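You operate a simulated robot arm through the tools that you are given. There is no shell and no other tool.

Carry out the task below with a simulated two-armed robot. There is one attempt and no reset: what you move stays moved.

Task
On the plywood bench, fold the cloth in half.

It is judged by the outcome, as a careful person would: the job done as asked, and still so three seconds after it is handed in. It fails if anything else is knocked over, pushed out of place, dropped, spilled or broken. Flat cloth is picked up by pressing the open fingertips on it (5 to 10 N) and closing them slowly along it; thin cloth reads only 2 to 8 mm in the jaws.

Robot
Two 7-joint arms with four-finger grippers on one trunk, on a base that drives. Base frame: it is fixed to the floor where the robot stands at the start and does not move with it; the origin is under the middle of the robot, x ahead of it, y to its left, z up. Readings come in cm, degrees, newtons and seconds.
The left shoulder is at the start at [4, 18.1, 113], the right one opposite. With the tool pointing down near the work surface each hand reaches from about 30 to 84 cm from the robot's upright axis, wherever it stands, measured 20 degrees to its own side. Places, roughly: cloth [-25, -225, 75]; plywood bench [50, -240, 80]. Payload 3.67 kg a hand.
The TCP of each hand is the grasp point between the finger pads, 2.8 cm short of the fingertips. In the tool frame z runs along the fingers and y along their closing line. The gripper opens to 11.2 cm. The gripper's body begins 7.3 cm behind the TCP.
Orientation is that of the tool frame in the base frame, as a unit quaternion [x, y, z, w]. With the fingers straight down and closing along the base's y, the tool's x points along the base's -x, its y along +y and its z along -z.

Tools
- The arms move only by the tool apply_moves. It takes "left_targets", "right_targets" or both (then of equal length, played together; a hand with none holds still); each is a list of rows, each an object of numbers (a shift or turn left out is 0, a gripper value left out holds the last): "dx", "dy", "dz": the shift along the base's x, y, z in m; "rx", "ry", "rz": the turn, a rotation vector about the base's x, y, z in degrees; "grip": the gripper command, from -1 (shut) to 1 (fully open), values between in proportion. In form: [{"dx": .., "dy": .., "dz": .., "rx": .., "ry": .., "rz": .., "grip": ..}, ...]. A call has 1 to 20 rows; each row shifts and turns the commanded pose from where the row before left it. Rows are played at 5 a second. More than 5 cm and 8.6 degrees between two rows, or a gripper value outside its range, and nothing of the call is played. A pose out of reach is approached as far as the arm can. The call stops where the force on the tool passes 40 N (or 10 N more than at its start, if that is more) or the arm is blocked; 0.2 s more then pass. The fingers move at their own pace and stop on an object; they squeeze with about 45 N. The grip force told is the motor's: it shows also when the fingers shut on nothing. Time passes only in rows, and 0.2 s behind the last, so rows that do not move let the fingers close. The reply holds the time, the measured pose of the TCP, the force on the tool along the base axes, the opening and the grip force, in the units named above and with some noise, with the torque about the TCP (base axes, N m) and any sound that the robot's microphone picked up.
- Cameras (640 x 400 px; columns grow to the right, rows downward): "scene" is now at [11.11, 0.39, 136.56]; the picture's right is [0.05, -1.00, 0.00], its down [-0.52, -0.03, -0.85] and it looks along [0.85, 0.04, -0.52] (base axes); focal length 291 px, centre (320, 200). "left" rides on the left gripper at [6, 1.8, -10.4] in its tool frame; the picture's right is [-0.29, 0.96, 0.00], its down [-0.80, -0.24, -0.55] and it looks along [-0.53, -0.16, 0.83] (tool axes); focal length 234 px, centre (320, 200). "right" rides on the right gripper at [6, -1.8, -10.4] in its tool frame; the picture's right is [0.29, 0.96, 0.00], its down [-0.80, 0.24, -0.55] and it looks along [-0.53, 0.16, 0.83] (tool axes); focal length 234 px, centre (320, 200). There is no depth. A picture from a camera that has moved, and an enlarged one, comes with that camera's place and axes in the base frame and with its lens.
- grab_frame(camera): a new picture of that camera. No time passes.
- lift_body(by): slides the trunk up (or, below 0, down) by that many cm; the arms and the scene camera ride with it, the base frame stays. It gives what a move gives, with no picture.
- base_move(legs): drives the robot by 1 to 6 legs, each [ahead, left, turn to the left] in cm, cm and degrees, along the robot's own axes; the way and the turn of a leg run together, so that a leg with both is an arc; at most 150 cm and 180 degrees a leg. The arms and the cameras ride along, it lands a little off, and it stops where it bumps. It gives what a move gives.
- pan_tilt(pan, tilt): turns the head with the scene camera to pan (to the left, within 86 degrees either way) and tilt (down, from -29 to 69), counted from straight ahead of the robot. It gives what a move gives.
- inspect(camera, box): a new picture of the part [left, top, right, bottom] of that camera's present view, enlarged. No time passes.
- finish_job(): hands the job in; it is judged then, once.

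Places have to be worked out from the pictures, the camera data and where the tool is seen. Open the grippers and draw the arms clear of the work before you hand the job in, unless the task says otherwise.

The tools are called after "Request:" as a command line: name --argument value ..., lists and objects as JSON in quotes. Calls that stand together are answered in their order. apply_moves: Moves the arms, as the interface text tells. Its arguments: {"type":"object","properties":{"left_targets":{"type":"array"},"right_targets":{"type":"array"}},"required":[]} The other tools are called the same way: lift_body (by) slides the trunk up or down; base_move (legs) drives the base; pan_tilt (pan, tilt) turns the head that bears the scene camera; grab_frame (camera) takes a picture; inspect (camera, box) takes an enlarged picture of a part of a camera's view; finish_job () hands the job in.

At the start:

```text
clock: 0.0
left_eef_pos: [56.78, 23.21, 101.32]
left_ee_rot: [0.0, 1.0, 0.0, 0.0]
left_force: [0.7, -0.5, 0.1]
left_wrist_torque: [0.01, -0.02, -0.02]
left_gripper_width: 11.21
left_grasp_force: 0.1
right_eef_pos: [58.1, -25.86, 100.38]
right_ee_rot: [0.001, 1.0, -0.001, 0.0]
right_force: [-0.1, 0.9, -0.1]
right_wrist_torque: [-0.03, 0.0, 0.01]
right_gripper_width: 11.2
right_grasp_force: 0.1
trunk travel left (down, up): [-25.0, 26.4]
robot x, y, heading: [-0.1, 0.2, 0.2]
head pan, tilt: [2.8, 31.4]
```

scene: 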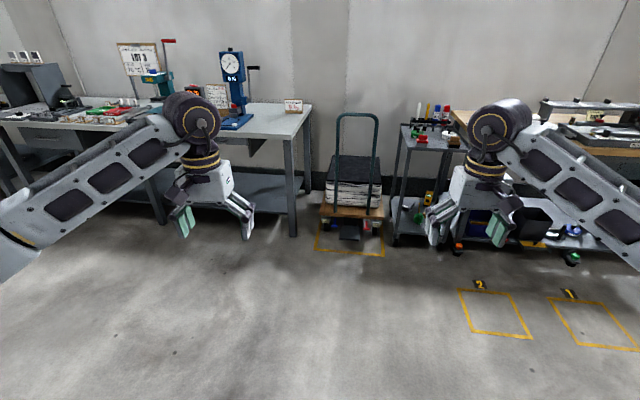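
right: 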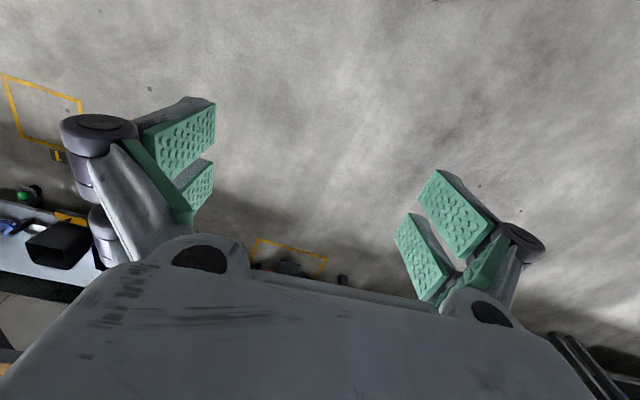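
left: 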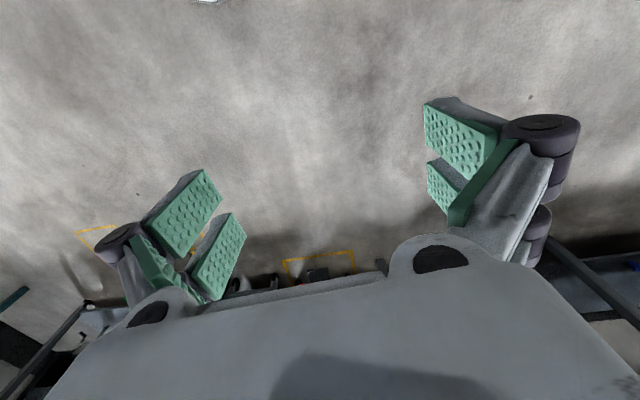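

The view ahead shows no cloth; the bench should be well to my right. I'll pan the head right to look.

Request:
pan_tilt --pan -86 --tilt 20

Request:
grab_frame --camera "scene"

```text
clock: 1.6
left_eef_pos: [56.69, 23.32, 101.34]
left_ee_rot: [0.0, 1.0, 0.001, 0.0]
left_force: [-0.2, -0.1, 0.5]
left_wrist_torque: [0.01, 0.01, 0.05]
left_gripper_width: 11.19
left_grasp_force: 0.0
right_eef_pos: [58.18, -25.76, 100.44]
right_ee_rot: [0.0, 1.0, -0.001, -0.001]
right_force: [-0.5, -0.9, -0.4]
right_wrist_torque: [0.0, 0.02, -0.01]
right_gripper_width: 11.19
right_grasp_force: 0.0
trunk travel left (down, up): [-25.0, 26.4]
robot x, y, heading: [0.32, 0.18, 0.0]
head pan, tilt: [-85.9, 20.0]
```

```text
taken
camera scene: at [2.8, -9.33, 138.39], right [-1.0, -0.07, 0.0], down [-0.02, 0.34, -0.94], along [0.07, -0.94, -0.34], focal length 291 px, centre (320, 200)
```

scene: 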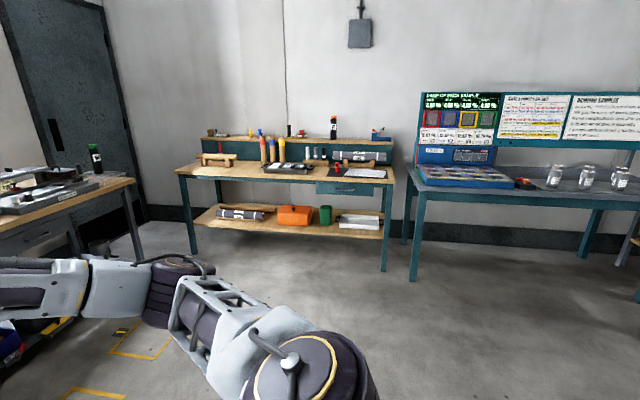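

The plywood bench lies in the middle of this view. I'll zoom in to find the cloth.

Request:
inspect --camera "scene" --box '[170, 100, 410, 250]'

Request:
inspect --camera "scene" --box '[300, 130, 420, 205]'

```text
2.67 times, centred on (290, 175) of scene
camera zoom: at [2.8, -9.33, 138.39], right [-1.0, -0.07, 0.0], down [-0.02, 0.34, -0.94], along [0.07, -0.94, -0.34], focal length 775 px, centre (400, 267)
```

zoom: 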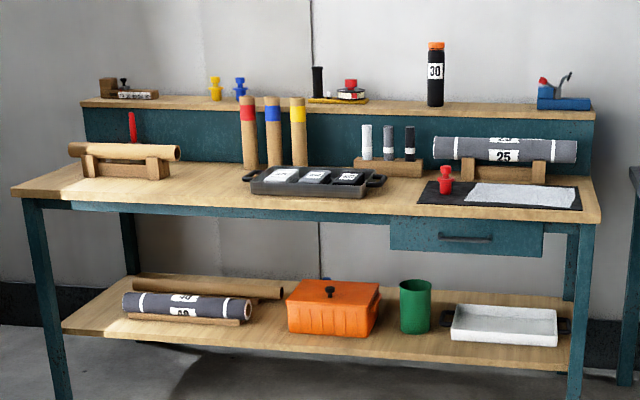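

```text
5.33 times, centred on (360, 168) of scene
camera zoom: at [2.8, -9.33, 138.39], right [-1.0, -0.07, 0.0], down [-0.02, 0.34, -0.94], along [0.07, -0.94, -0.34], focal length 1550 px, centre (107, 373)
```

zoom: 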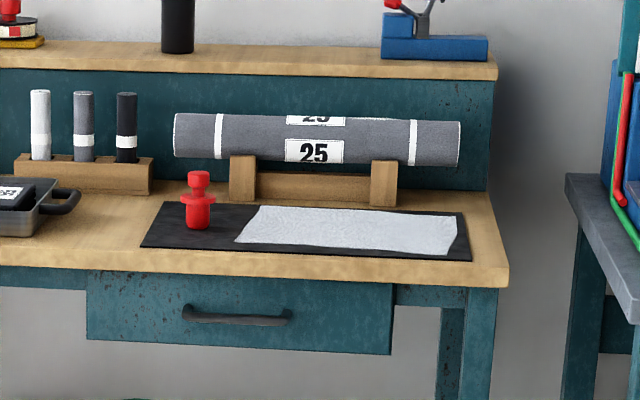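

The cloth (light grey) lies on a dark mat near the bench's right end, beside a red knob weight, with a roll on a stand behind it. I'll turn right to face the bench and drive closer.

Request:
base_move --legs '[[0, 0, -90], [110, -18, 0]]'

Request:
pan_tilt --pan 0 --tilt 35

Request:
grab_frame --camera "scene"

```text
clock: 11.7
left_eef_pos: [3.34, -167.01, 101.27]
left_ee_rot: [0.711, 0.704, 0.0, 0.0]
left_force: [0.1, 0.1, 0.1]
left_wrist_torque: [-0.02, 0.0, 0.0]
left_gripper_width: 11.2
left_grasp_force: 0.1
right_eef_pos: [-45.77, -167.88, 100.38]
right_ee_rot: [0.711, 0.703, -0.001, 0.0]
right_force: [-0.1, 0.5, 0.2]
right_wrist_torque: [0.03, 0.0, 0.0]
right_gripper_width: 11.19
right_grasp_force: 0.0
trunk travel left (down, up): [-25.0, 26.4]
robot x, y, heading: [-19.3, -110.24, -90.8]
head pan, tilt: [-85.9, 20.0]
```

```text
clock: 13.3
left_eef_pos: [3.4, -166.93, 101.17]
left_ee_rot: [0.711, 0.704, 0.0, 0.0]
left_force: [-0.2, -0.3, -0.5]
left_wrist_torque: [-0.01, -0.03, 0.0]
left_gripper_width: 11.19
left_grasp_force: 0.0
right_eef_pos: [-45.73, -167.82, 100.33]
right_ee_rot: [0.711, 0.703, 0.0, 0.0]
right_force: [0.8, 0.7, -0.3]
right_wrist_torque: [0.01, -0.01, -0.04]
right_gripper_width: 11.19
right_grasp_force: 0.1
trunk travel left (down, up): [-25.0, 26.4]
robot x, y, heading: [-18.88, -109.92, -90.6]
head pan, tilt: [0.0, 35.0]
```

```text
taken
camera scene: at [-19.28, -120.93, 136.01], right [-1.0, 0.01, 0.0], down [0.01, 0.57, -0.82], along [-0.01, -0.82, -0.57], focal length 291 px, centre (320, 200)
```

scene: 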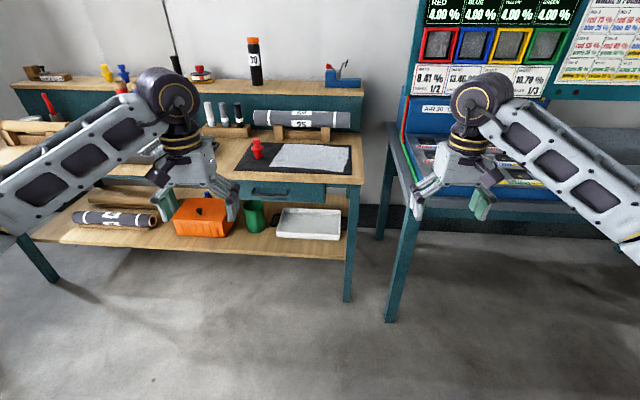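

Bench top comes out near z=80, front edge y≈-210, cloth centre about [-17,-234]. I'll zoom in before approaching.

Request:
inspect --camera "scene" --box '[220, 90, 380, 190]'

```text
4.00 times, centred on (300, 140) of scene
camera zoom: at [-19.28, -120.93, 136.01], right [-1.0, 0.01, 0.0], down [0.01, 0.57, -0.82], along [-0.01, -0.82, -0.57], focal length 1162 px, centre (400, 440)
```

zoom: 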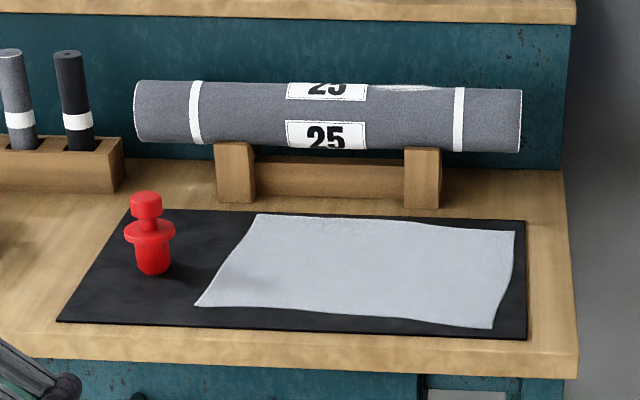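

The cloth is roughly 30×23 cm, long side along the bench, rotated about 10°; its corners are about BL[-4,-248], BR[-34,-243], FR[-30,-220], FL[0,-225]. I'll raise the trunk for clearance, drive up to roughly 60 cm from it and turn to square up with the cloth (heading about -101°).

Request:
lift_body --by 8

Request:
base_move --legs '[[45, 14, 0], [20, 0, 0], [0, 0, -10.4]]'

Request:
pan_tilt --pan 0 --tilt 50

Request:
grab_frame --camera "scene"

```text
clock: 14.4
left_eef_pos: [3.35, -167.03, 109.18]
left_ee_rot: [0.711, 0.703, 0.0, 0.0]
left_force: [-1.1, 0.2, 0.1]
left_wrist_torque: [-0.03, 0.01, 0.02]
left_gripper_width: 11.18
left_grasp_force: 0.1
right_eef_pos: [-45.74, -167.9, 108.24]
right_ee_rot: [0.711, 0.704, 0.0, 0.0]
right_force: [0.0, -1.1, -0.6]
right_wrist_torque: [0.01, -0.04, 0.01]
right_gripper_width: 11.21
right_grasp_force: 0.0
trunk travel left (down, up): [-33.0, 18.4]
robot x, y, heading: [-19.13, -110.17, -90.5]
head pan, tilt: [0.0, 35.0]
```

```text
clock: 19.2
left_eef_pos: [7.05, -234.63, 109.17]
left_ee_rot: [0.768, 0.64, 0.0, -0.001]
left_force: [-1.3, -0.1, -0.1]
left_wrist_torque: [-0.02, -0.02, 0.02]
left_gripper_width: 11.21
left_grasp_force: 0.0
right_eef_pos: [-41.57, -227.08, 108.1]
right_ee_rot: [0.768, 0.64, 0.0, 0.0]
right_force: [-0.8, -0.1, 0.1]
right_wrist_torque: [-0.02, 0.01, -0.01]
right_gripper_width: 11.23
right_grasp_force: 0.2
trunk travel left (down, up): [-33.0, 18.4]
robot x, y, heading: [-5.46, -174.73, -100.2]
head pan, tilt: [0.0, 35.0]
```

```text
clock: 20.0
left_eef_pos: [7.15, -234.61, 109.18]
left_ee_rot: [0.768, 0.641, 0.0, 0.0]
left_force: [0.3, 0.9, 0.9]
left_wrist_torque: [-0.02, 0.02, 0.02]
left_gripper_width: 11.2
left_grasp_force: 0.0
right_eef_pos: [-41.46, -227.19, 108.22]
right_ee_rot: [0.769, 0.64, 0.0, 0.0]
right_force: [0.4, -0.2, 0.4]
right_wrist_torque: [-0.02, 0.03, 0.01]
right_gripper_width: 11.21
right_grasp_force: 0.0
trunk travel left (down, up): [-33.0, 18.4]
robot x, y, heading: [-5.68, -174.44, -100.6]
head pan, tilt: [0.0, 50.0]
```

```text
taken
camera scene: at [-7.26, -184.26, 141.75], right [-0.98, 0.18, 0.0], down [0.14, 0.75, -0.64], along [-0.12, -0.63, -0.77], focal length 291 px, centre (320, 200)
```

scene: 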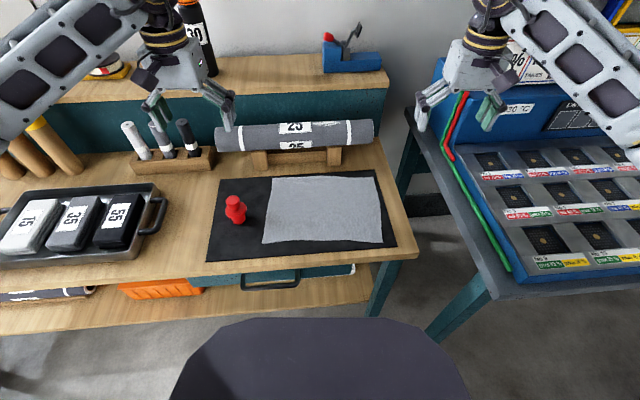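

Good position: the cloth is well in view and nearly square to me. I'll zoom in for exact corners.

Request:
inspect --camera "scene" --box '[200, 150, 408, 280]'

Request:
grab_frame --camera "right"

Request:
grab_frame --camera "left"

```text
3.08 times, centred on (304, 215) of scene
camera zoom: at [-7.26, -184.26, 141.75], right [-0.98, 0.18, 0.0], down [0.14, 0.75, -0.64], along [-0.12, -0.63, -0.77], focal length 894 px, centre (369, 154)
```

zoom: 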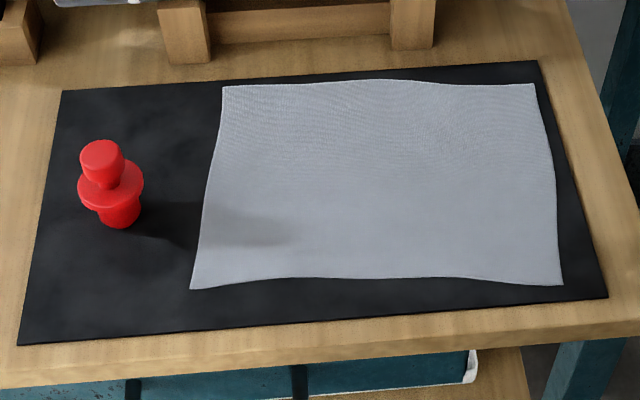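

```text
taken
camera right: at [-42.24, -220.93, 118.73], right [0.99, 0.11, 0.0], down [0.09, -0.83, 0.55], along [0.06, -0.55, -0.83], focal length 234 px, centre (320, 200)
```

right: 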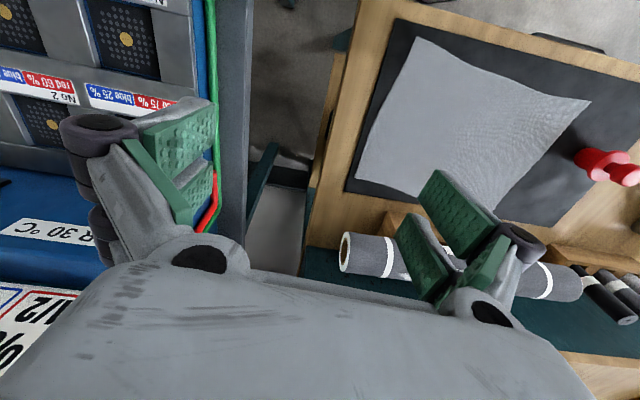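

```text
taken
camera left: at [9.87, -229.08, 119.54], right [0.89, -0.46, 0.0], down [-0.38, -0.74, 0.55], along [-0.25, -0.49, -0.83], focal length 234 px, centre (320, 200)
```

left: 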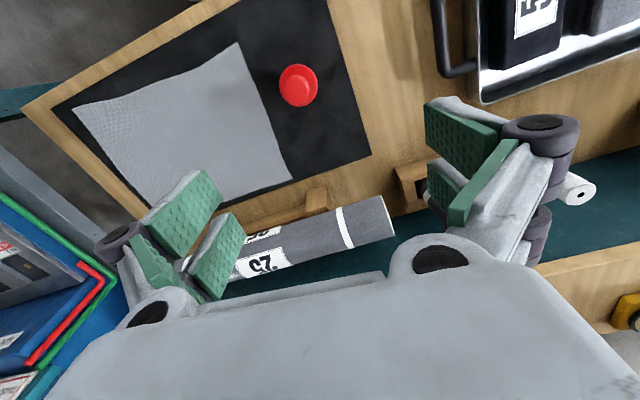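

The wrist and scene views agree on corners: FL(-0.2,-223.7), FR(-29.3,-218.6), BL(-4.4,-245.6), BR(-33.7,-240.5) at z≈80.5; the red weight stands at (5.4,-231.6). I'll fold the front edge to the back edge: bring both hands above points on the front edge about 3 cm in from its corners, fingers 4 cm open.

Request:
apply_moves --left_targets '[{"dx": -0.0271, "dy": 0.0257, "grip": -0.286}, {"dx": -0.0271, "dy": 0.0257}, {"dx": -0.0271, "dy": 0.0257}, {"dx": -0.0271, "dy": 0.0257}, {"dz": -0.034}, {"dz": -0.034}, {"dz": -0.034}, {"dz": -0.034}, {"dz": -0.034}, {"dz": 0}]' --right_targets '[{"dx": 0.0381, "dy": 0.0178, "grip": -0.286}, {"dx": 0.0381, "dy": 0.0178}, {"dx": 0.0381, "dy": 0.0178}, {"dx": 0.0381, "dy": 0.0178}, {"dz": -0.032}, {"dz": -0.032}, {"dz": -0.032}, {"dz": -0.032}, {"dz": -0.032}, {"dz": 0}]'

Request:
grab_frame --camera "scene"

Request:
grab_frame --camera "right"

Request:
grab_frame --camera "left"

```text
clock: 22.2
left_eef_pos: [-3.59, -223.96, 92.55]
left_ee_rot: [0.768, 0.64, 0.0, 0.0]
left_force: [0.0, 0.2, 0.4]
left_wrist_torque: [0.0, -0.04, 0.0]
left_gripper_width: 3.98
left_grasp_force: 0.0
right_eef_pos: [-25.77, -219.8, 92.12]
right_ee_rot: [0.768, 0.64, 0.0, 0.001]
right_force: [0.7, -0.2, 0.4]
right_wrist_torque: [-0.01, -0.02, -0.05]
right_gripper_width: 4.0
right_grasp_force: 0.1
trunk travel left (down, up): [-33.0, 18.4]
robot x, y, heading: [-5.34, -174.82, -100.4]
head pan, tilt: [0.0, 50.0]
```

```text
taken
camera scene: at [-7.26, -184.23, 141.75], right [-0.98, 0.18, 0.0], down [0.14, 0.75, -0.64], along [-0.12, -0.63, -0.77], focal length 291 px, centre (320, 200)
```

scene: 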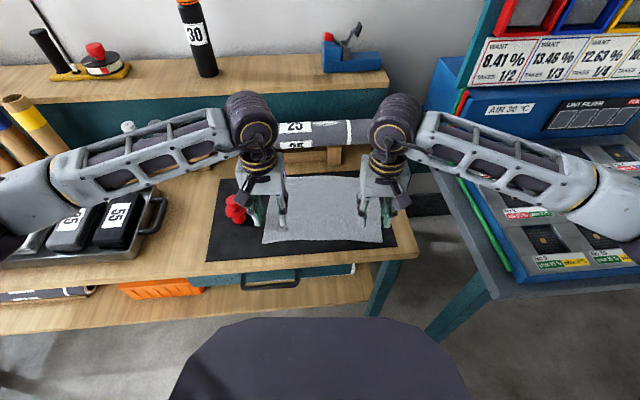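

```text
taken
camera right: at [-26.69, -213.57, 102.59], right [0.99, 0.11, 0.0], down [0.09, -0.83, 0.55], along [0.06, -0.55, -0.83], focal length 234 px, centre (320, 200)
```

right: 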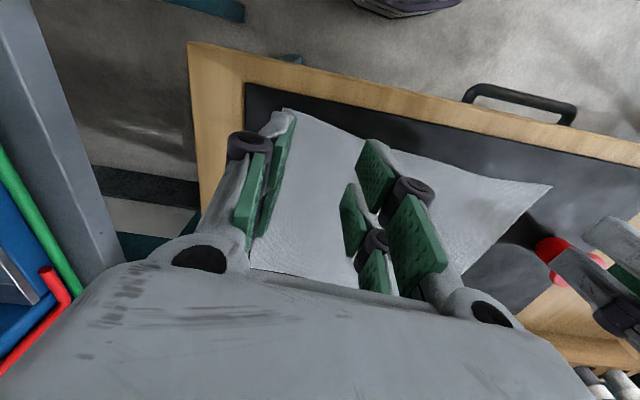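

```text
taken
camera left: at [-0.88, -218.52, 102.87], right [0.89, -0.46, 0.0], down [-0.38, -0.74, 0.55], along [-0.25, -0.49, -0.83], focal length 234 px, centre (320, 200)
```

left: 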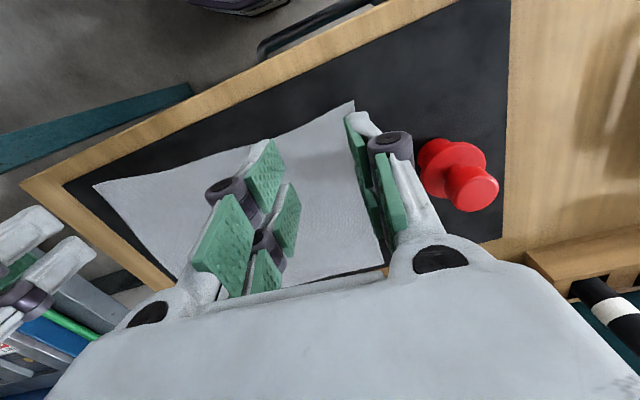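

Geometry holds up. I'll nudge each hand about 4 mm further inside the edge and descend to about 7 mm above the cloth.

Request:
apply_moves --left_targets '[{"dx": -0.0008, "dy": -0.004, "dz": -0.02}, {"dz": -0.025}, {"dz": -0.025}, {"dz": -0.0155}, {"dz": 0}]' --right_targets '[{"dx": -0.005, "dy": -0.0043, "dz": -0.02}, {"dz": -0.025}, {"dz": -0.025}, {"dz": -0.011}, {"dz": 0}]'

Request:
grab_frame --camera "right"

Request:
grab_frame --camera "left"

Request:
inspect --camera "scene" --box '[200, 150, 408, 280]'

```text
clock: 23.4
left_eef_pos: [-3.82, -224.6, 83.67]
left_ee_rot: [0.768, 0.641, 0.0, 0.0]
left_force: [-0.3, 0.1, 0.8]
left_wrist_torque: [0.0, 0.0, 0.04]
left_gripper_width: 3.98
left_grasp_force: 0.1
right_eef_pos: [-26.79, -220.31, 84.13]
right_ee_rot: [0.768, 0.64, 0.0, 0.0]
right_force: [0.2, 0.1, 0.8]
right_wrist_torque: [-0.03, 0.02, 0.0]
right_gripper_width: 3.98
right_grasp_force: 0.0
trunk travel left (down, up): [-33.0, 18.4]
robot x, y, heading: [-5.6, -174.61, -100.6]
head pan, tilt: [0.0, 50.0]
```

```text
taken
camera right: at [-27.52, -214.17, 94.6], right [0.99, 0.11, 0.0], down [0.09, -0.83, 0.55], along [0.06, -0.55, -0.83], focal length 234 px, centre (320, 200)
```

right: 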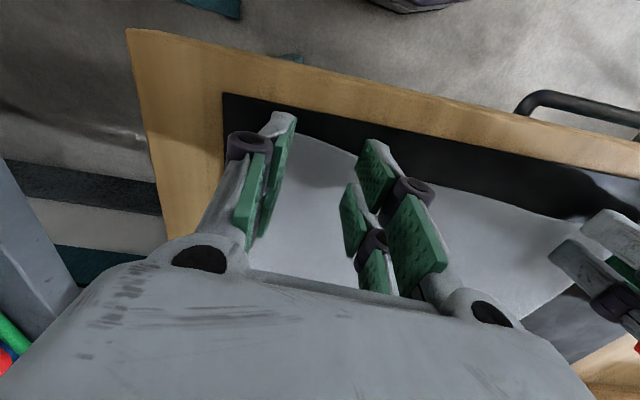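

```text
taken
camera left: at [-1.06, -219.05, 94.01], right [0.89, -0.46, 0.0], down [-0.38, -0.74, 0.55], along [-0.25, -0.49, -0.83], focal length 234 px, centre (320, 200)
```

left: 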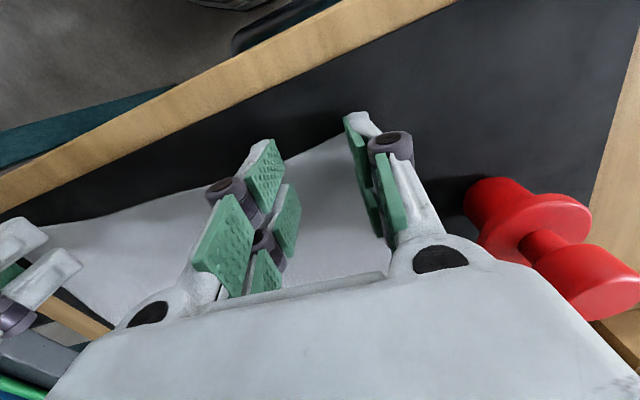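

```text
3.08 times, centred on (304, 215) of scene
camera zoom: at [-7.27, -184.25, 141.74], right [-0.98, 0.18, 0.0], down [0.14, 0.75, -0.64], along [-0.12, -0.63, -0.77], focal length 894 px, centre (369, 154)
```

zoom: 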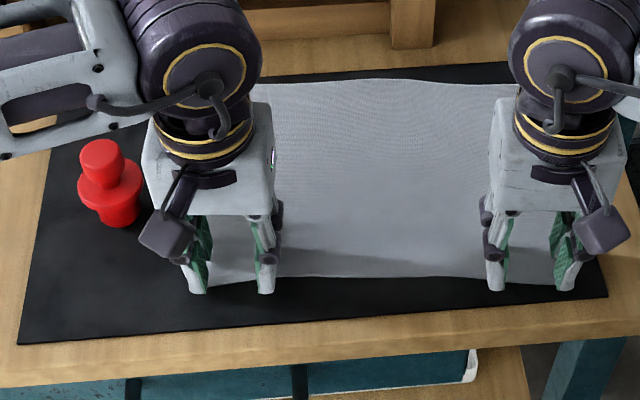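

Tips hover just above the cloth, but in the scene view the finger fronts stick out about 1.3 cm past the edge. I'll shift both hands 8 mm inward, then lower to touch in 1 mm steps.

Request:
apply_moves --left_targets '[{"dx": -0.0015, "dy": -0.008}, {"dz": 0}, {"dz": -0.001}, {"dz": -0.001}, {"dz": -0.001}, {"dz": 0}]' --right_targets '[{"dx": -0.0015, "dy": -0.008}, {"dz": -0.003}, {"dz": -0.002}, {"dz": -0.001}, {"dz": -0.001}, {"dz": 0}]'

```text
clock: 24.8
left_eef_pos: [-4.02, -225.36, 83.34]
left_ee_rot: [0.769, 0.64, 0.0, 0.0]
left_force: [0.1, -0.4, 0.2]
left_wrist_torque: [0.0, 0.01, 0.0]
left_gripper_width: 4.02
left_grasp_force: 0.0
right_eef_pos: [-26.9, -221.31, 83.45]
right_ee_rot: [0.768, 0.64, -0.001, 0.001]
right_force: [0.3, -0.6, 0.4]
right_wrist_torque: [-0.06, 0.0, -0.01]
right_gripper_width: 3.99
right_grasp_force: 0.0
trunk travel left (down, up): [-33.0, 18.4]
robot x, y, heading: [-5.61, -174.89, -100.3]
head pan, tilt: [0.0, 50.0]
```

No contact yet (forces near zero); I keep lowering in 1 mm steps.

Request:
apply_moves --left_targets '[{"dz": -0.001}, {"dz": -0.001}, {"dz": 0}]' --right_targets '[{"dz": -0.001}, {"dz": -0.001}, {"dz": 0}]'

Request:
apply_moves --left_targets '[{"dz": -0.001}, {"dz": 0}]' --right_targets '[{"dz": -0.001}, {"dz": 0}]'

```text
clock: 25.6
left_eef_pos: [-3.84, -225.46, 83.19]
left_ee_rot: [0.768, 0.64, 0.001, 0.001]
left_force: [0.0, 0.7, 1.1]
left_wrist_torque: [0.01, -0.01, 0.01]
left_gripper_width: 4.0
left_grasp_force: 0.1
right_eef_pos: [-26.92, -221.29, 83.31]
right_ee_rot: [0.769, 0.64, 0.0, 0.001]
right_force: [-0.9, 0.6, -0.2]
right_wrist_torque: [-0.02, 0.01, 0.01]
right_gripper_width: 3.99
right_grasp_force: 0.0
trunk travel left (down, up): [-33.0, 18.4]
robot x, y, heading: [-5.44, -174.67, -100.4]
head pan, tilt: [0.0, 50.0]
```

```text
clock: 26.2
left_eef_pos: [-3.98, -225.49, 83.15]
left_ee_rot: [0.768, 0.64, -0.001, 0.001]
left_force: [2.3, 3.2, 9.2]
left_wrist_torque: [0.12, -0.22, 0.05]
left_gripper_width: 4.06
left_grasp_force: 0.6
right_eef_pos: [-26.73, -221.17, 83.14]
right_ee_rot: [0.768, 0.64, 0.0, 0.0]
right_force: [-0.4, 0.1, -0.1]
right_wrist_torque: [-0.02, 0.02, 0.01]
right_gripper_width: 4.01
right_grasp_force: 0.0
trunk travel left (down, up): [-33.0, 18.4]
robot x, y, heading: [-5.77, -174.32, -100.8]
head pan, tilt: [0.0, 50.0]
```

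Left fingertips press at about 9 N; the right is still just off. I'll lower the right one more millimetre at a time.

Request:
apply_moves --right_targets '[{"dz": -0.0008}, {"dz": 0}]'

```text
clock: 26.8
left_eef_pos: [-3.88, -225.52, 83.11]
left_ee_rot: [0.768, 0.64, -0.001, 0.0]
left_force: [3.2, 3.3, 11.1]
left_wrist_torque: [0.12, -0.28, 0.03]
left_gripper_width: 4.08
left_grasp_force: 0.0
right_eef_pos: [-26.91, -221.2, 83.2]
right_ee_rot: [0.768, 0.641, 0.0, 0.0]
right_force: [-0.1, 1.1, 1.5]
right_wrist_torque: [0.01, -0.03, -0.03]
right_gripper_width: 4.0
right_grasp_force: 0.1
trunk travel left (down, up): [-33.0, 18.4]
robot x, y, heading: [-5.49, -174.9, -100.3]
head pan, tilt: [0.0, 50.0]
```

Right is just touching (1.5 N), left at 11 N. Small corrections to put both in the 5–10 N range.

Request:
apply_moves --left_targets '[{"dz": 0.0002}, {"dz": 0}]' --right_targets '[{"dz": -0.0006}, {"dz": 0}]'

```text
clock: 27.4
left_eef_pos: [-4.0, -225.54, 83.24]
left_ee_rot: [0.768, 0.64, -0.001, 0.001]
left_force: [1.4, 0.1, 9.1]
left_wrist_torque: [0.04, -0.21, 0.01]
left_gripper_width: 4.05
left_grasp_force: 0.8
right_eef_pos: [-26.83, -221.21, 83.07]
right_ee_rot: [0.768, 0.64, -0.001, 0.001]
right_force: [1.1, 0.5, 12.4]
right_wrist_torque: [0.08, -0.01, -0.03]
right_gripper_width: 4.01
right_grasp_force: 0.1
trunk travel left (down, up): [-33.0, 18.4]
robot x, y, heading: [-5.39, -174.78, -100.4]
head pan, tilt: [0.0, 50.0]
```

Both are pressing (9 and 12 N). I ease the right a touch and start closing slowly, halfway first, to check the forces.

Request:
apply_moves --left_targets '[{"dz": 0, "grip": -0.32}, {"grip": -0.36}, {"grip": -0.4}, {"grip": -0.44}, {"grip": -0.48}, {"grip": -0.52}, {"grip": -0.56}, {"grip": -0.6}]' --right_targets '[{"dz": 0.0002, "grip": -0.32}, {"grip": -0.36}, {"grip": -0.4}, {"grip": -0.44}, {"grip": -0.48}, {"grip": -0.52}, {"grip": -0.56}, {"grip": -0.6}]'

Request:
grab_frame --camera "right"

Request:
grab_frame --camera "left"

Request:
inspect --camera "scene" --box '[200, 150, 408, 280]'

```text
clock: 29.2
left_eef_pos: [-4.0, -225.36, 83.12]
left_ee_rot: [0.769, 0.64, 0.0, 0.001]
left_force: [0.5, -2.3, 11.5]
left_wrist_torque: [0.06, -0.17, -0.05]
left_gripper_width: 2.26
left_grasp_force: 0.7
right_eef_pos: [-26.82, -221.04, 83.22]
right_ee_rot: [0.768, 0.64, -0.001, 0.001]
right_force: [-3.5, -2.6, 24.6]
right_wrist_torque: [0.04, 0.2, 0.0]
right_gripper_width: 2.21
right_grasp_force: 0.1
trunk travel left (down, up): [-33.0, 18.4]
robot x, y, heading: [-5.81, -174.72, -100.1]
head pan, tilt: [0.0, 50.0]
```

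```text
taken
camera right: at [-27.6, -214.9, 93.6], right [0.99, 0.11, 0.0], down [0.09, -0.83, 0.56], along [0.06, -0.55, -0.83], focal length 234 px, centre (320, 200)
```

right: 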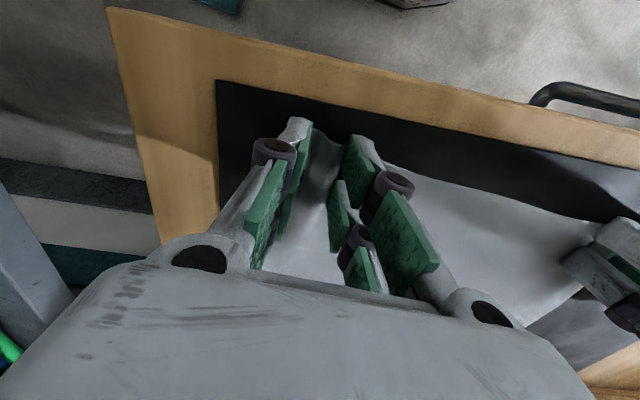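

```text
taken
camera left: at [-1.2, -219.86, 93.49], right [0.89, -0.46, 0.0], down [-0.38, -0.74, 0.56], along [-0.25, -0.49, -0.83], focal length 234 px, centre (320, 200)
```

left: 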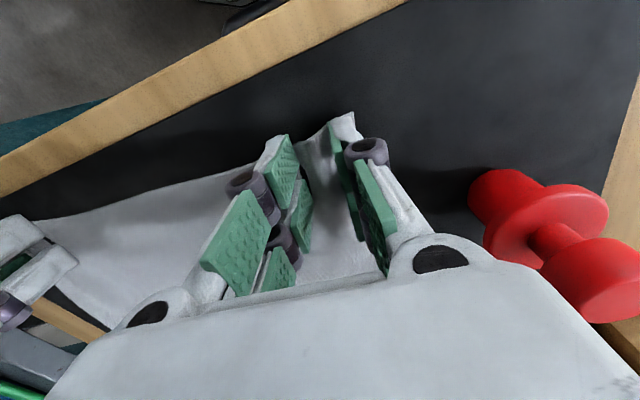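

```text
3.08 times, centred on (304, 215) of scene
camera zoom: at [-7.21, -184.02, 141.77], right [-0.98, 0.18, 0.0], down [0.14, 0.75, -0.64], along [-0.12, -0.63, -0.77], focal length 894 px, centre (369, 154)
```

zoom: 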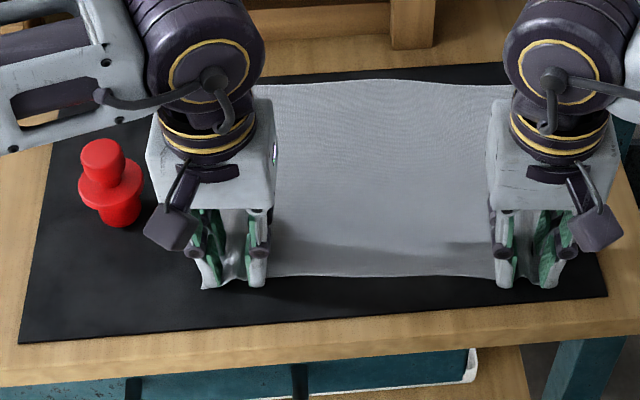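

Ridges of cloth are forming between the fingers. The right force rose to 25 N, so I raise it 0.5 mm and the left slightly, then keep closing slowly.

Request:
apply_moves --left_targets '[{"dz": 0.0002, "grip": -0.64}, {"grip": -0.68}, {"grip": -0.72}, {"grip": -0.76}, {"grip": -0.8}, {"grip": -0.85}, {"grip": -0.9}, {"grip": -0.95}, {"grip": -1}, {"grip": -1}, {"grip": -1}]' --right_targets '[{"dz": 0.0006, "grip": -0.64}, {"grip": -0.68}, {"grip": -0.72}, {"grip": -0.76}, {"grip": -0.8}, {"grip": -0.85}, {"grip": -0.9}, {"grip": -0.95}, {"grip": -1}, {"grip": -1}, {"grip": -1}]'

Request:
grab_frame --camera "right"

Request:
grab_frame --camera "left"

Request:
inspect --camera "scene" --box '[200, 150, 408, 280]'

```text
clock: 31.6
left_eef_pos: [-4.06, -225.57, 83.13]
left_ee_rot: [0.769, 0.64, 0.0, -0.001]
left_force: [-2.0, 1.1, 4.6]
left_wrist_torque: [0.09, -0.06, 0.04]
left_gripper_width: 0.16
left_grasp_force: 41.3
right_eef_pos: [-26.86, -221.33, 83.01]
right_ee_rot: [0.768, 0.64, -0.001, 0.0]
right_force: [1.8, -0.7, 2.6]
right_wrist_torque: [0.08, 0.18, 0.04]
right_gripper_width: 0.31
right_grasp_force: 41.6
trunk travel left (down, up): [-33.0, 18.4]
robot x, y, heading: [-6.04, -174.74, -100.4]
head pan, tilt: [0.0, 50.0]
```

```text
taken
camera right: at [-27.69, -215.05, 93.49], right [0.99, 0.11, 0.0], down [0.09, -0.83, 0.55], along [0.06, -0.55, -0.83], focal length 234 px, centre (320, 200)
```

right: 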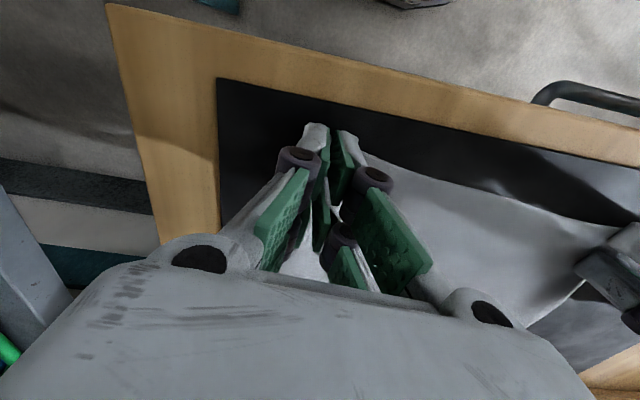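

```text
taken
camera left: at [-1.24, -220.01, 93.42], right [0.89, -0.46, 0.0], down [-0.38, -0.74, 0.55], along [-0.25, -0.49, -0.83], focal length 234 px, centre (320, 200)
```

left: 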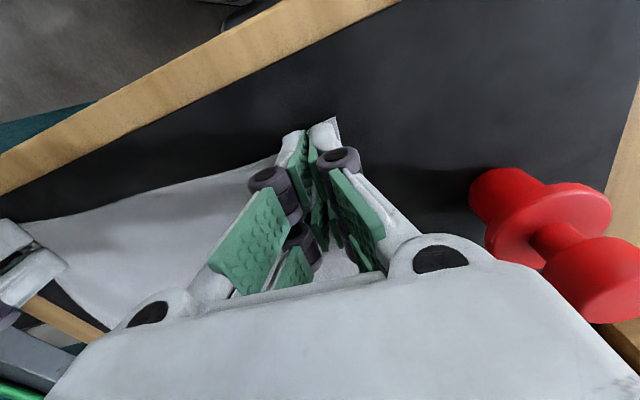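

```text
3.08 times, centred on (304, 215) of scene
camera zoom: at [-7.24, -184.23, 141.74], right [-0.98, 0.18, 0.0], down [0.14, 0.75, -0.64], along [-0.12, -0.63, -0.77], focal length 894 px, centre (369, 154)
```

zoom: 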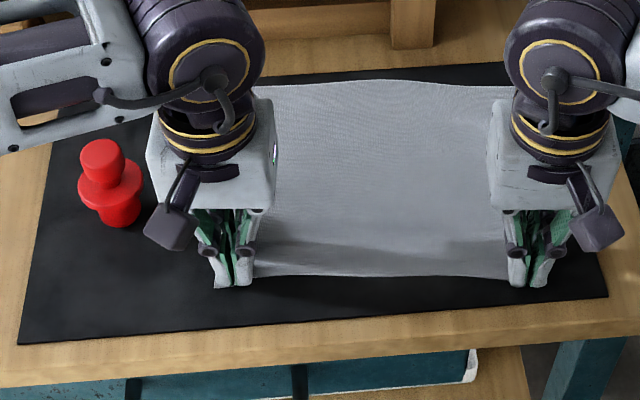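

Jaws read 1.6 mm and 3.1 mm, so cloth may be in both. I lift 3 cm gently to check.

Request:
apply_moves --left_targets '[{"dz": 0.005}, {"dz": 0.01}, {"dz": 0.015}, {"dz": 0}]' --right_targets '[{"dz": 0.005}, {"dz": 0.01}, {"dz": 0.015}, {"dz": 0}]'

Request:
inspect --camera "scene" --box '[200, 150, 408, 280]'

Request:
grab_frame --camera "left"

Request:
grab_frame --camera "right"

```text
clock: 32.6
left_eef_pos: [-3.92, -225.4, 86.19]
left_ee_rot: [0.768, 0.64, -0.001, 0.0]
left_force: [-3.0, -0.1, 1.7]
left_wrist_torque: [-0.01, -0.01, -0.02]
left_gripper_width: 0.06
left_grasp_force: 36.0
right_eef_pos: [-26.76, -221.36, 85.9]
right_ee_rot: [0.768, 0.64, 0.0, -0.001]
right_force: [5.4, -0.5, 2.7]
right_wrist_torque: [-0.11, -0.17, 0.0]
right_gripper_width: 0.27
right_grasp_force: 43.3
trunk travel left (down, up): [-33.0, 18.4]
robot x, y, heading: [-5.4, -174.65, -100.3]
head pan, tilt: [0.0, 50.0]
```

```text
3.08 times, centred on (304, 215) of scene
camera zoom: at [-7.25, -184.27, 141.74], right [-0.98, 0.18, 0.0], down [0.14, 0.75, -0.64], along [-0.12, -0.63, -0.77], focal length 894 px, centre (369, 154)
```

zoom: 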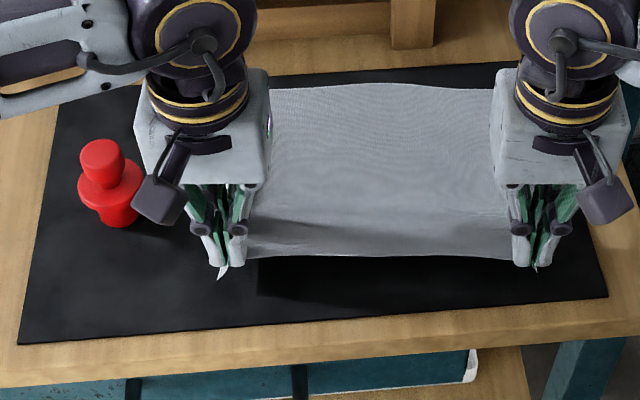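

```text
taken
camera left: at [-1.08, -219.85, 96.53], right [0.89, -0.46, 0.0], down [-0.38, -0.74, 0.55], along [-0.25, -0.49, -0.83], focal length 234 px, centre (320, 200)
```

left: 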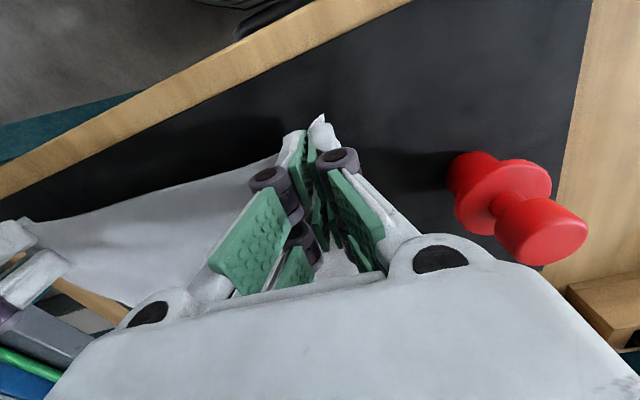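

```text
taken
camera right: at [-27.64, -215.11, 96.41], right [0.99, 0.11, 0.0], down [0.09, -0.83, 0.55], along [0.06, -0.55, -0.83], focal length 234 px, centre (320, 200)
```

right: 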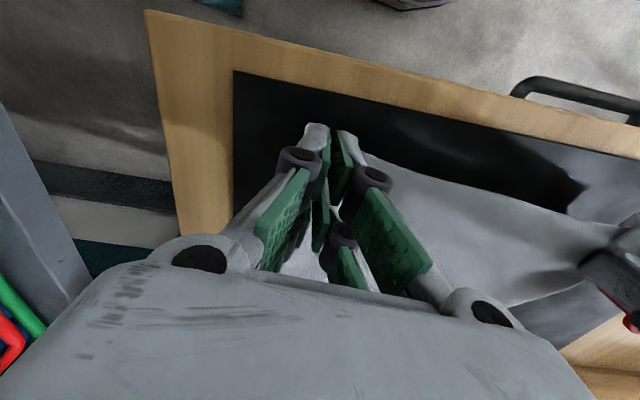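

Both hands hold the edge, but moving it toward the roll would leave the held strip facing backwards with no room to overshoot. Folding the back edge toward me is cleaner, so I'll lay this edge back down and open slowly to spread the ridge out.

Request:
apply_moves --left_targets '[{"dz": -0.01}, {"dz": -0.01}, {"dz": -0.008}, {"grip": -0.9}, {"grip": -0.8}, {"grip": -0.7}, {"grip": -0.6}, {"grip": -0.5}, {"grip": -0.4}, {"grip": -0.286}, {"dz": 0}]' --right_targets '[{"dz": -0.01}, {"dz": -0.01}, {"dz": -0.008}, {"grip": -0.9}, {"grip": -0.8}, {"grip": -0.7}, {"grip": -0.6}, {"grip": -0.5}, {"grip": -0.4}, {"grip": -0.286}, {"dz": 0}]'

Request:
inspect --camera "scene" --box '[200, 150, 408, 280]'

Request:
inspect --camera "left" --box '[200, 80, 440, 230]'

```text
clock: 35.0
left_eef_pos: [-3.99, -225.48, 83.21]
left_ee_rot: [0.768, 0.641, 0.001, 0.001]
left_force: [0.7, 0.3, 0.6]
left_wrist_torque: [0.0, 0.01, -0.02]
left_gripper_width: 3.97
left_grasp_force: 0.0
right_eef_pos: [-26.91, -221.19, 83.17]
right_ee_rot: [0.768, 0.64, -0.001, 0.0]
right_force: [-1.1, -0.6, -1.1]
right_wrist_torque: [0.02, -0.03, -0.01]
right_gripper_width: 4.0
right_grasp_force: 0.1
trunk travel left (down, up): [-33.0, 18.4]
robot x, y, heading: [-5.42, -174.53, -100.5]
head pan, tilt: [0.0, 50.0]
```

```text
3.08 times, centred on (304, 215) of scene
camera zoom: at [-7.27, -184.27, 141.74], right [-0.98, 0.18, 0.0], down [0.14, 0.75, -0.64], along [-0.12, -0.63, -0.77], focal length 894 px, centre (369, 154)
```

zoom: 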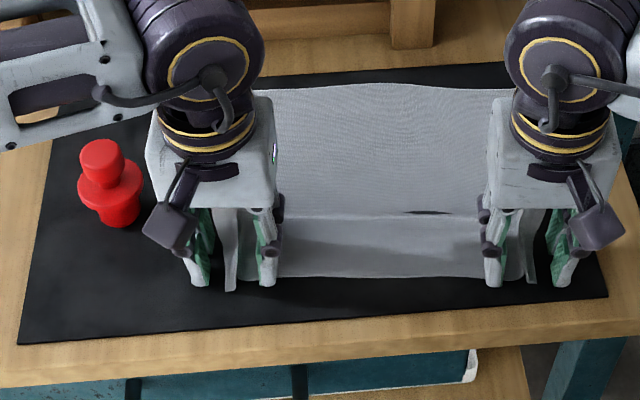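

```text
2.67 times, centred on (320, 155) of left
camera zoom: at [-1.24, -219.93, 93.65], right [0.89, -0.46, 0.0], down [-0.38, -0.74, 0.55], along [-0.25, -0.49, -0.83], focal length 624 px, centre (320, 320)
```

zoom: 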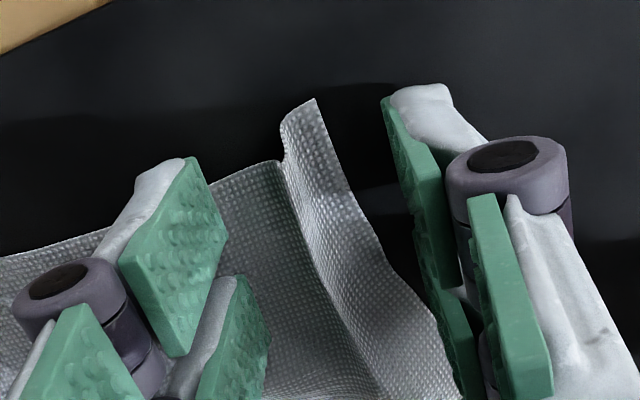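

The hands are open but the corners stay curled upward, and there's a slight crease across the cloth. I'll raise the hands straight up out of the way and look at the whole cloth.

Request:
apply_moves --left_targets '[{"dz": 0.02}, {"dz": 0.03}, {"dz": 0.04}, {"dz": 0.04}, {"dx": 0.03, "dy": 0.03, "dz": 0.02}, {"dx": 0.03, "dy": 0.03}, {"dz": 0}]' --right_targets '[{"dz": 0.02}, {"dz": 0.03}, {"dz": 0.04}, {"dz": 0.04}, {"dx": -0.04, "dy": 0.03, "dz": 0.02}, {"dx": -0.04, "dy": 0.03}, {"dz": 0}]'

Request:
inspect --camera "scene" --box '[200, 150, 408, 280]'

Request:
grab_frame --camera "left"

Request:
grab_frame --camera "right"

```text
refused: row 5 steps farther than a row can; nothing moved
```

```text
3.08 times, centred on (304, 215) of scene
camera zoom: at [-7.27, -184.27, 141.74], right [-0.98, 0.18, 0.0], down [0.14, 0.75, -0.64], along [-0.12, -0.63, -0.77], focal length 894 px, centre (369, 154)
```

zoom: 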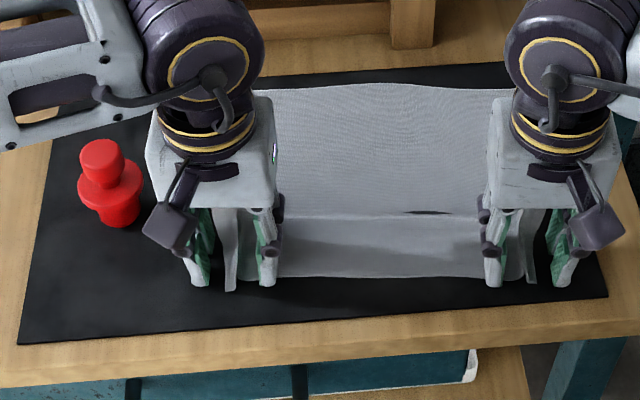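

```text
taken
camera left: at [-1.24, -219.93, 93.65], right [0.89, -0.46, 0.0], down [-0.38, -0.74, 0.55], along [-0.25, -0.49, -0.83], focal length 234 px, centre (320, 200)
```

left: 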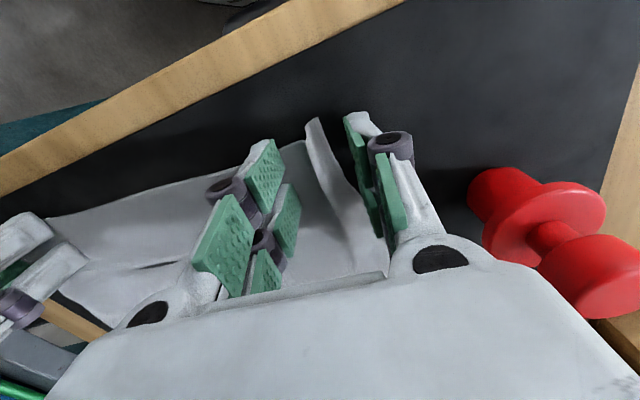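

```text
taken
camera right: at [-27.68, -215.05, 93.69], right [0.99, 0.11, 0.0], down [0.09, -0.83, 0.55], along [0.06, -0.55, -0.83], focal length 234 px, centre (320, 200)
```

right: 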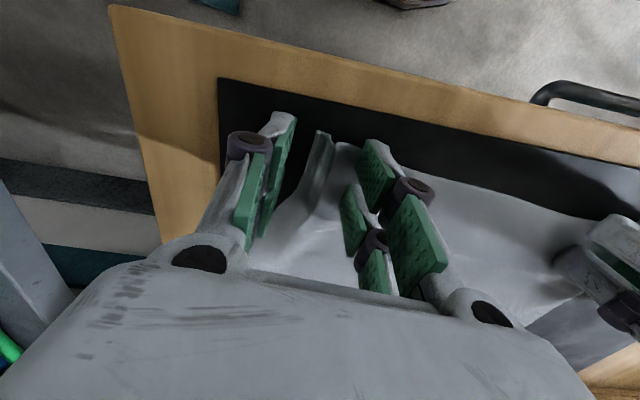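

That call exceeded a row's step limit, so nothing moved. I'll repeat it with smaller steps.

Request:
apply_moves --left_targets '[{"dz": 0.02}, {"dz": 0.03}, {"dz": 0.04}, {"dz": 0.04}, {"dx": 0.03, "dy": 0.03}, {"dx": 0.03, "dy": 0.03}, {"dz": 0}]' --right_targets '[{"dz": 0.02}, {"dz": 0.03}, {"dz": 0.04}, {"dz": 0.04}, {"dx": -0.035, "dy": 0.03}, {"dx": -0.035, "dy": 0.03}, {"dz": 0}]'

Request:
inspect --camera "scene" --box '[200, 150, 408, 280]'

Request:
grab_frame --camera "left"

Request:
grab_frame --camera "right"

```text
clock: 36.6
left_eef_pos: [2.01, -219.35, 96.24]
left_ee_rot: [0.768, 0.641, 0.0, -0.001]
left_force: [-1.0, 0.3, 0.5]
left_wrist_torque: [0.07, 0.0, -0.02]
left_gripper_width: 4.0
left_grasp_force: 0.1
right_eef_pos: [-33.97, -215.34, 96.05]
right_ee_rot: [0.767, 0.642, 0.001, 0.0]
right_force: [0.1, -1.3, -0.7]
right_wrist_torque: [0.01, -0.01, 0.01]
right_gripper_width: 3.98
right_grasp_force: 0.2
trunk travel left (down, up): [-33.0, 18.4]
robot x, y, heading: [-5.46, -174.55, -100.4]
head pan, tilt: [0.0, 50.0]
```

```text
3.08 times, centred on (304, 215) of scene
camera zoom: at [-7.28, -184.48, 141.72], right [-0.98, 0.18, 0.0], down [0.14, 0.75, -0.64], along [-0.12, -0.63, -0.77], focal length 894 px, centre (369, 154)
```

zoom: 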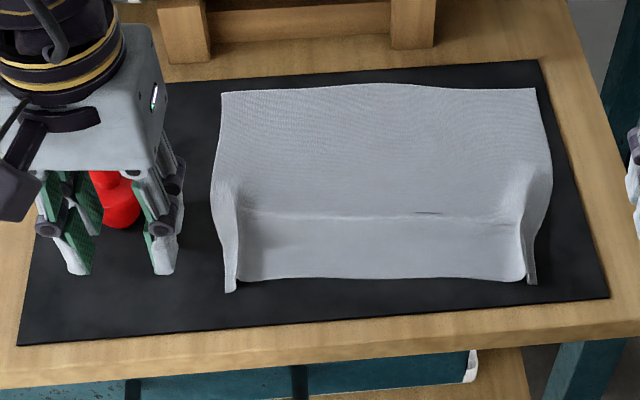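

```text
taken
camera left: at [4.78, -213.95, 106.6], right [0.89, -0.46, 0.0], down [-0.38, -0.74, 0.55], along [-0.25, -0.49, -0.83], focal length 234 px, centre (320, 200)
```

left: 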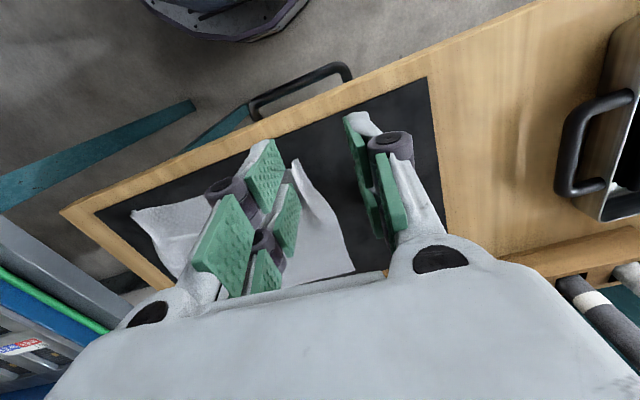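

```text
taken
camera right: at [-34.81, -209.16, 106.67], right [0.99, 0.11, 0.0], down [0.09, -0.83, 0.55], along [0.06, -0.55, -0.83], focal length 234 px, centre (320, 200)
```

right: 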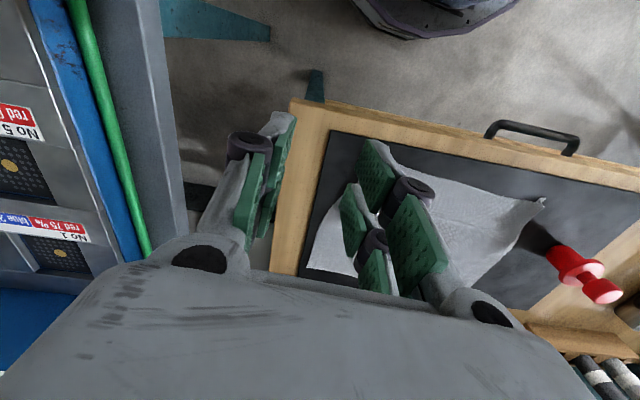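

The sides stay curled up like a sofa after release. I'll let a couple of seconds pass with the left hand clear, to see whether it relaxes.

Request:
apply_moves --left_targets '[{"dz": 0.03}, {"dz": 0.03}, {"dz": 0}, {"dz": 0}, {"dz": 0}, {"dz": 0}, {"dz": 0}, {"dz": 0}, {"dz": 0}, {"dz": 0}, {"dz": 0}, {"dz": 0}, {"dz": 0}, {"dz": 0}]'

Request:
inspect --camera "scene" --box '[240, 150, 408, 255]'

```text
clock: 39.6
left_eef_pos: [2.13, -219.51, 102.11]
left_ee_rot: [0.768, 0.64, 0.001, 0.0]
left_force: [-0.1, -0.4, -0.5]
left_wrist_torque: [-0.01, -0.01, 0.0]
left_gripper_width: 4.02
left_grasp_force: 0.1
right_eef_pos: [-34.0, -215.2, 96.17]
right_ee_rot: [0.768, 0.64, 0.001, 0.0]
right_force: [-0.2, -0.4, -0.1]
right_wrist_torque: [0.0, -0.03, -0.01]
right_gripper_width: 4.0
right_grasp_force: 0.1
trunk travel left (down, up): [-33.0, 18.4]
robot x, y, heading: [-5.87, -174.7, -100.2]
head pan, tilt: [0.0, 50.0]
```

```text
3.81 times, centred on (324, 202) of scene
camera zoom: at [-7.27, -184.26, 141.74], right [-0.98, 0.18, 0.0], down [0.14, 0.75, -0.64], along [-0.12, -0.63, -0.77], focal length 1107 px, centre (305, 190)
```

zoom: 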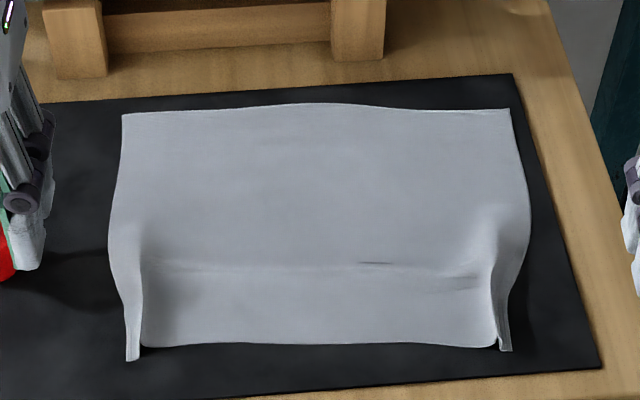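

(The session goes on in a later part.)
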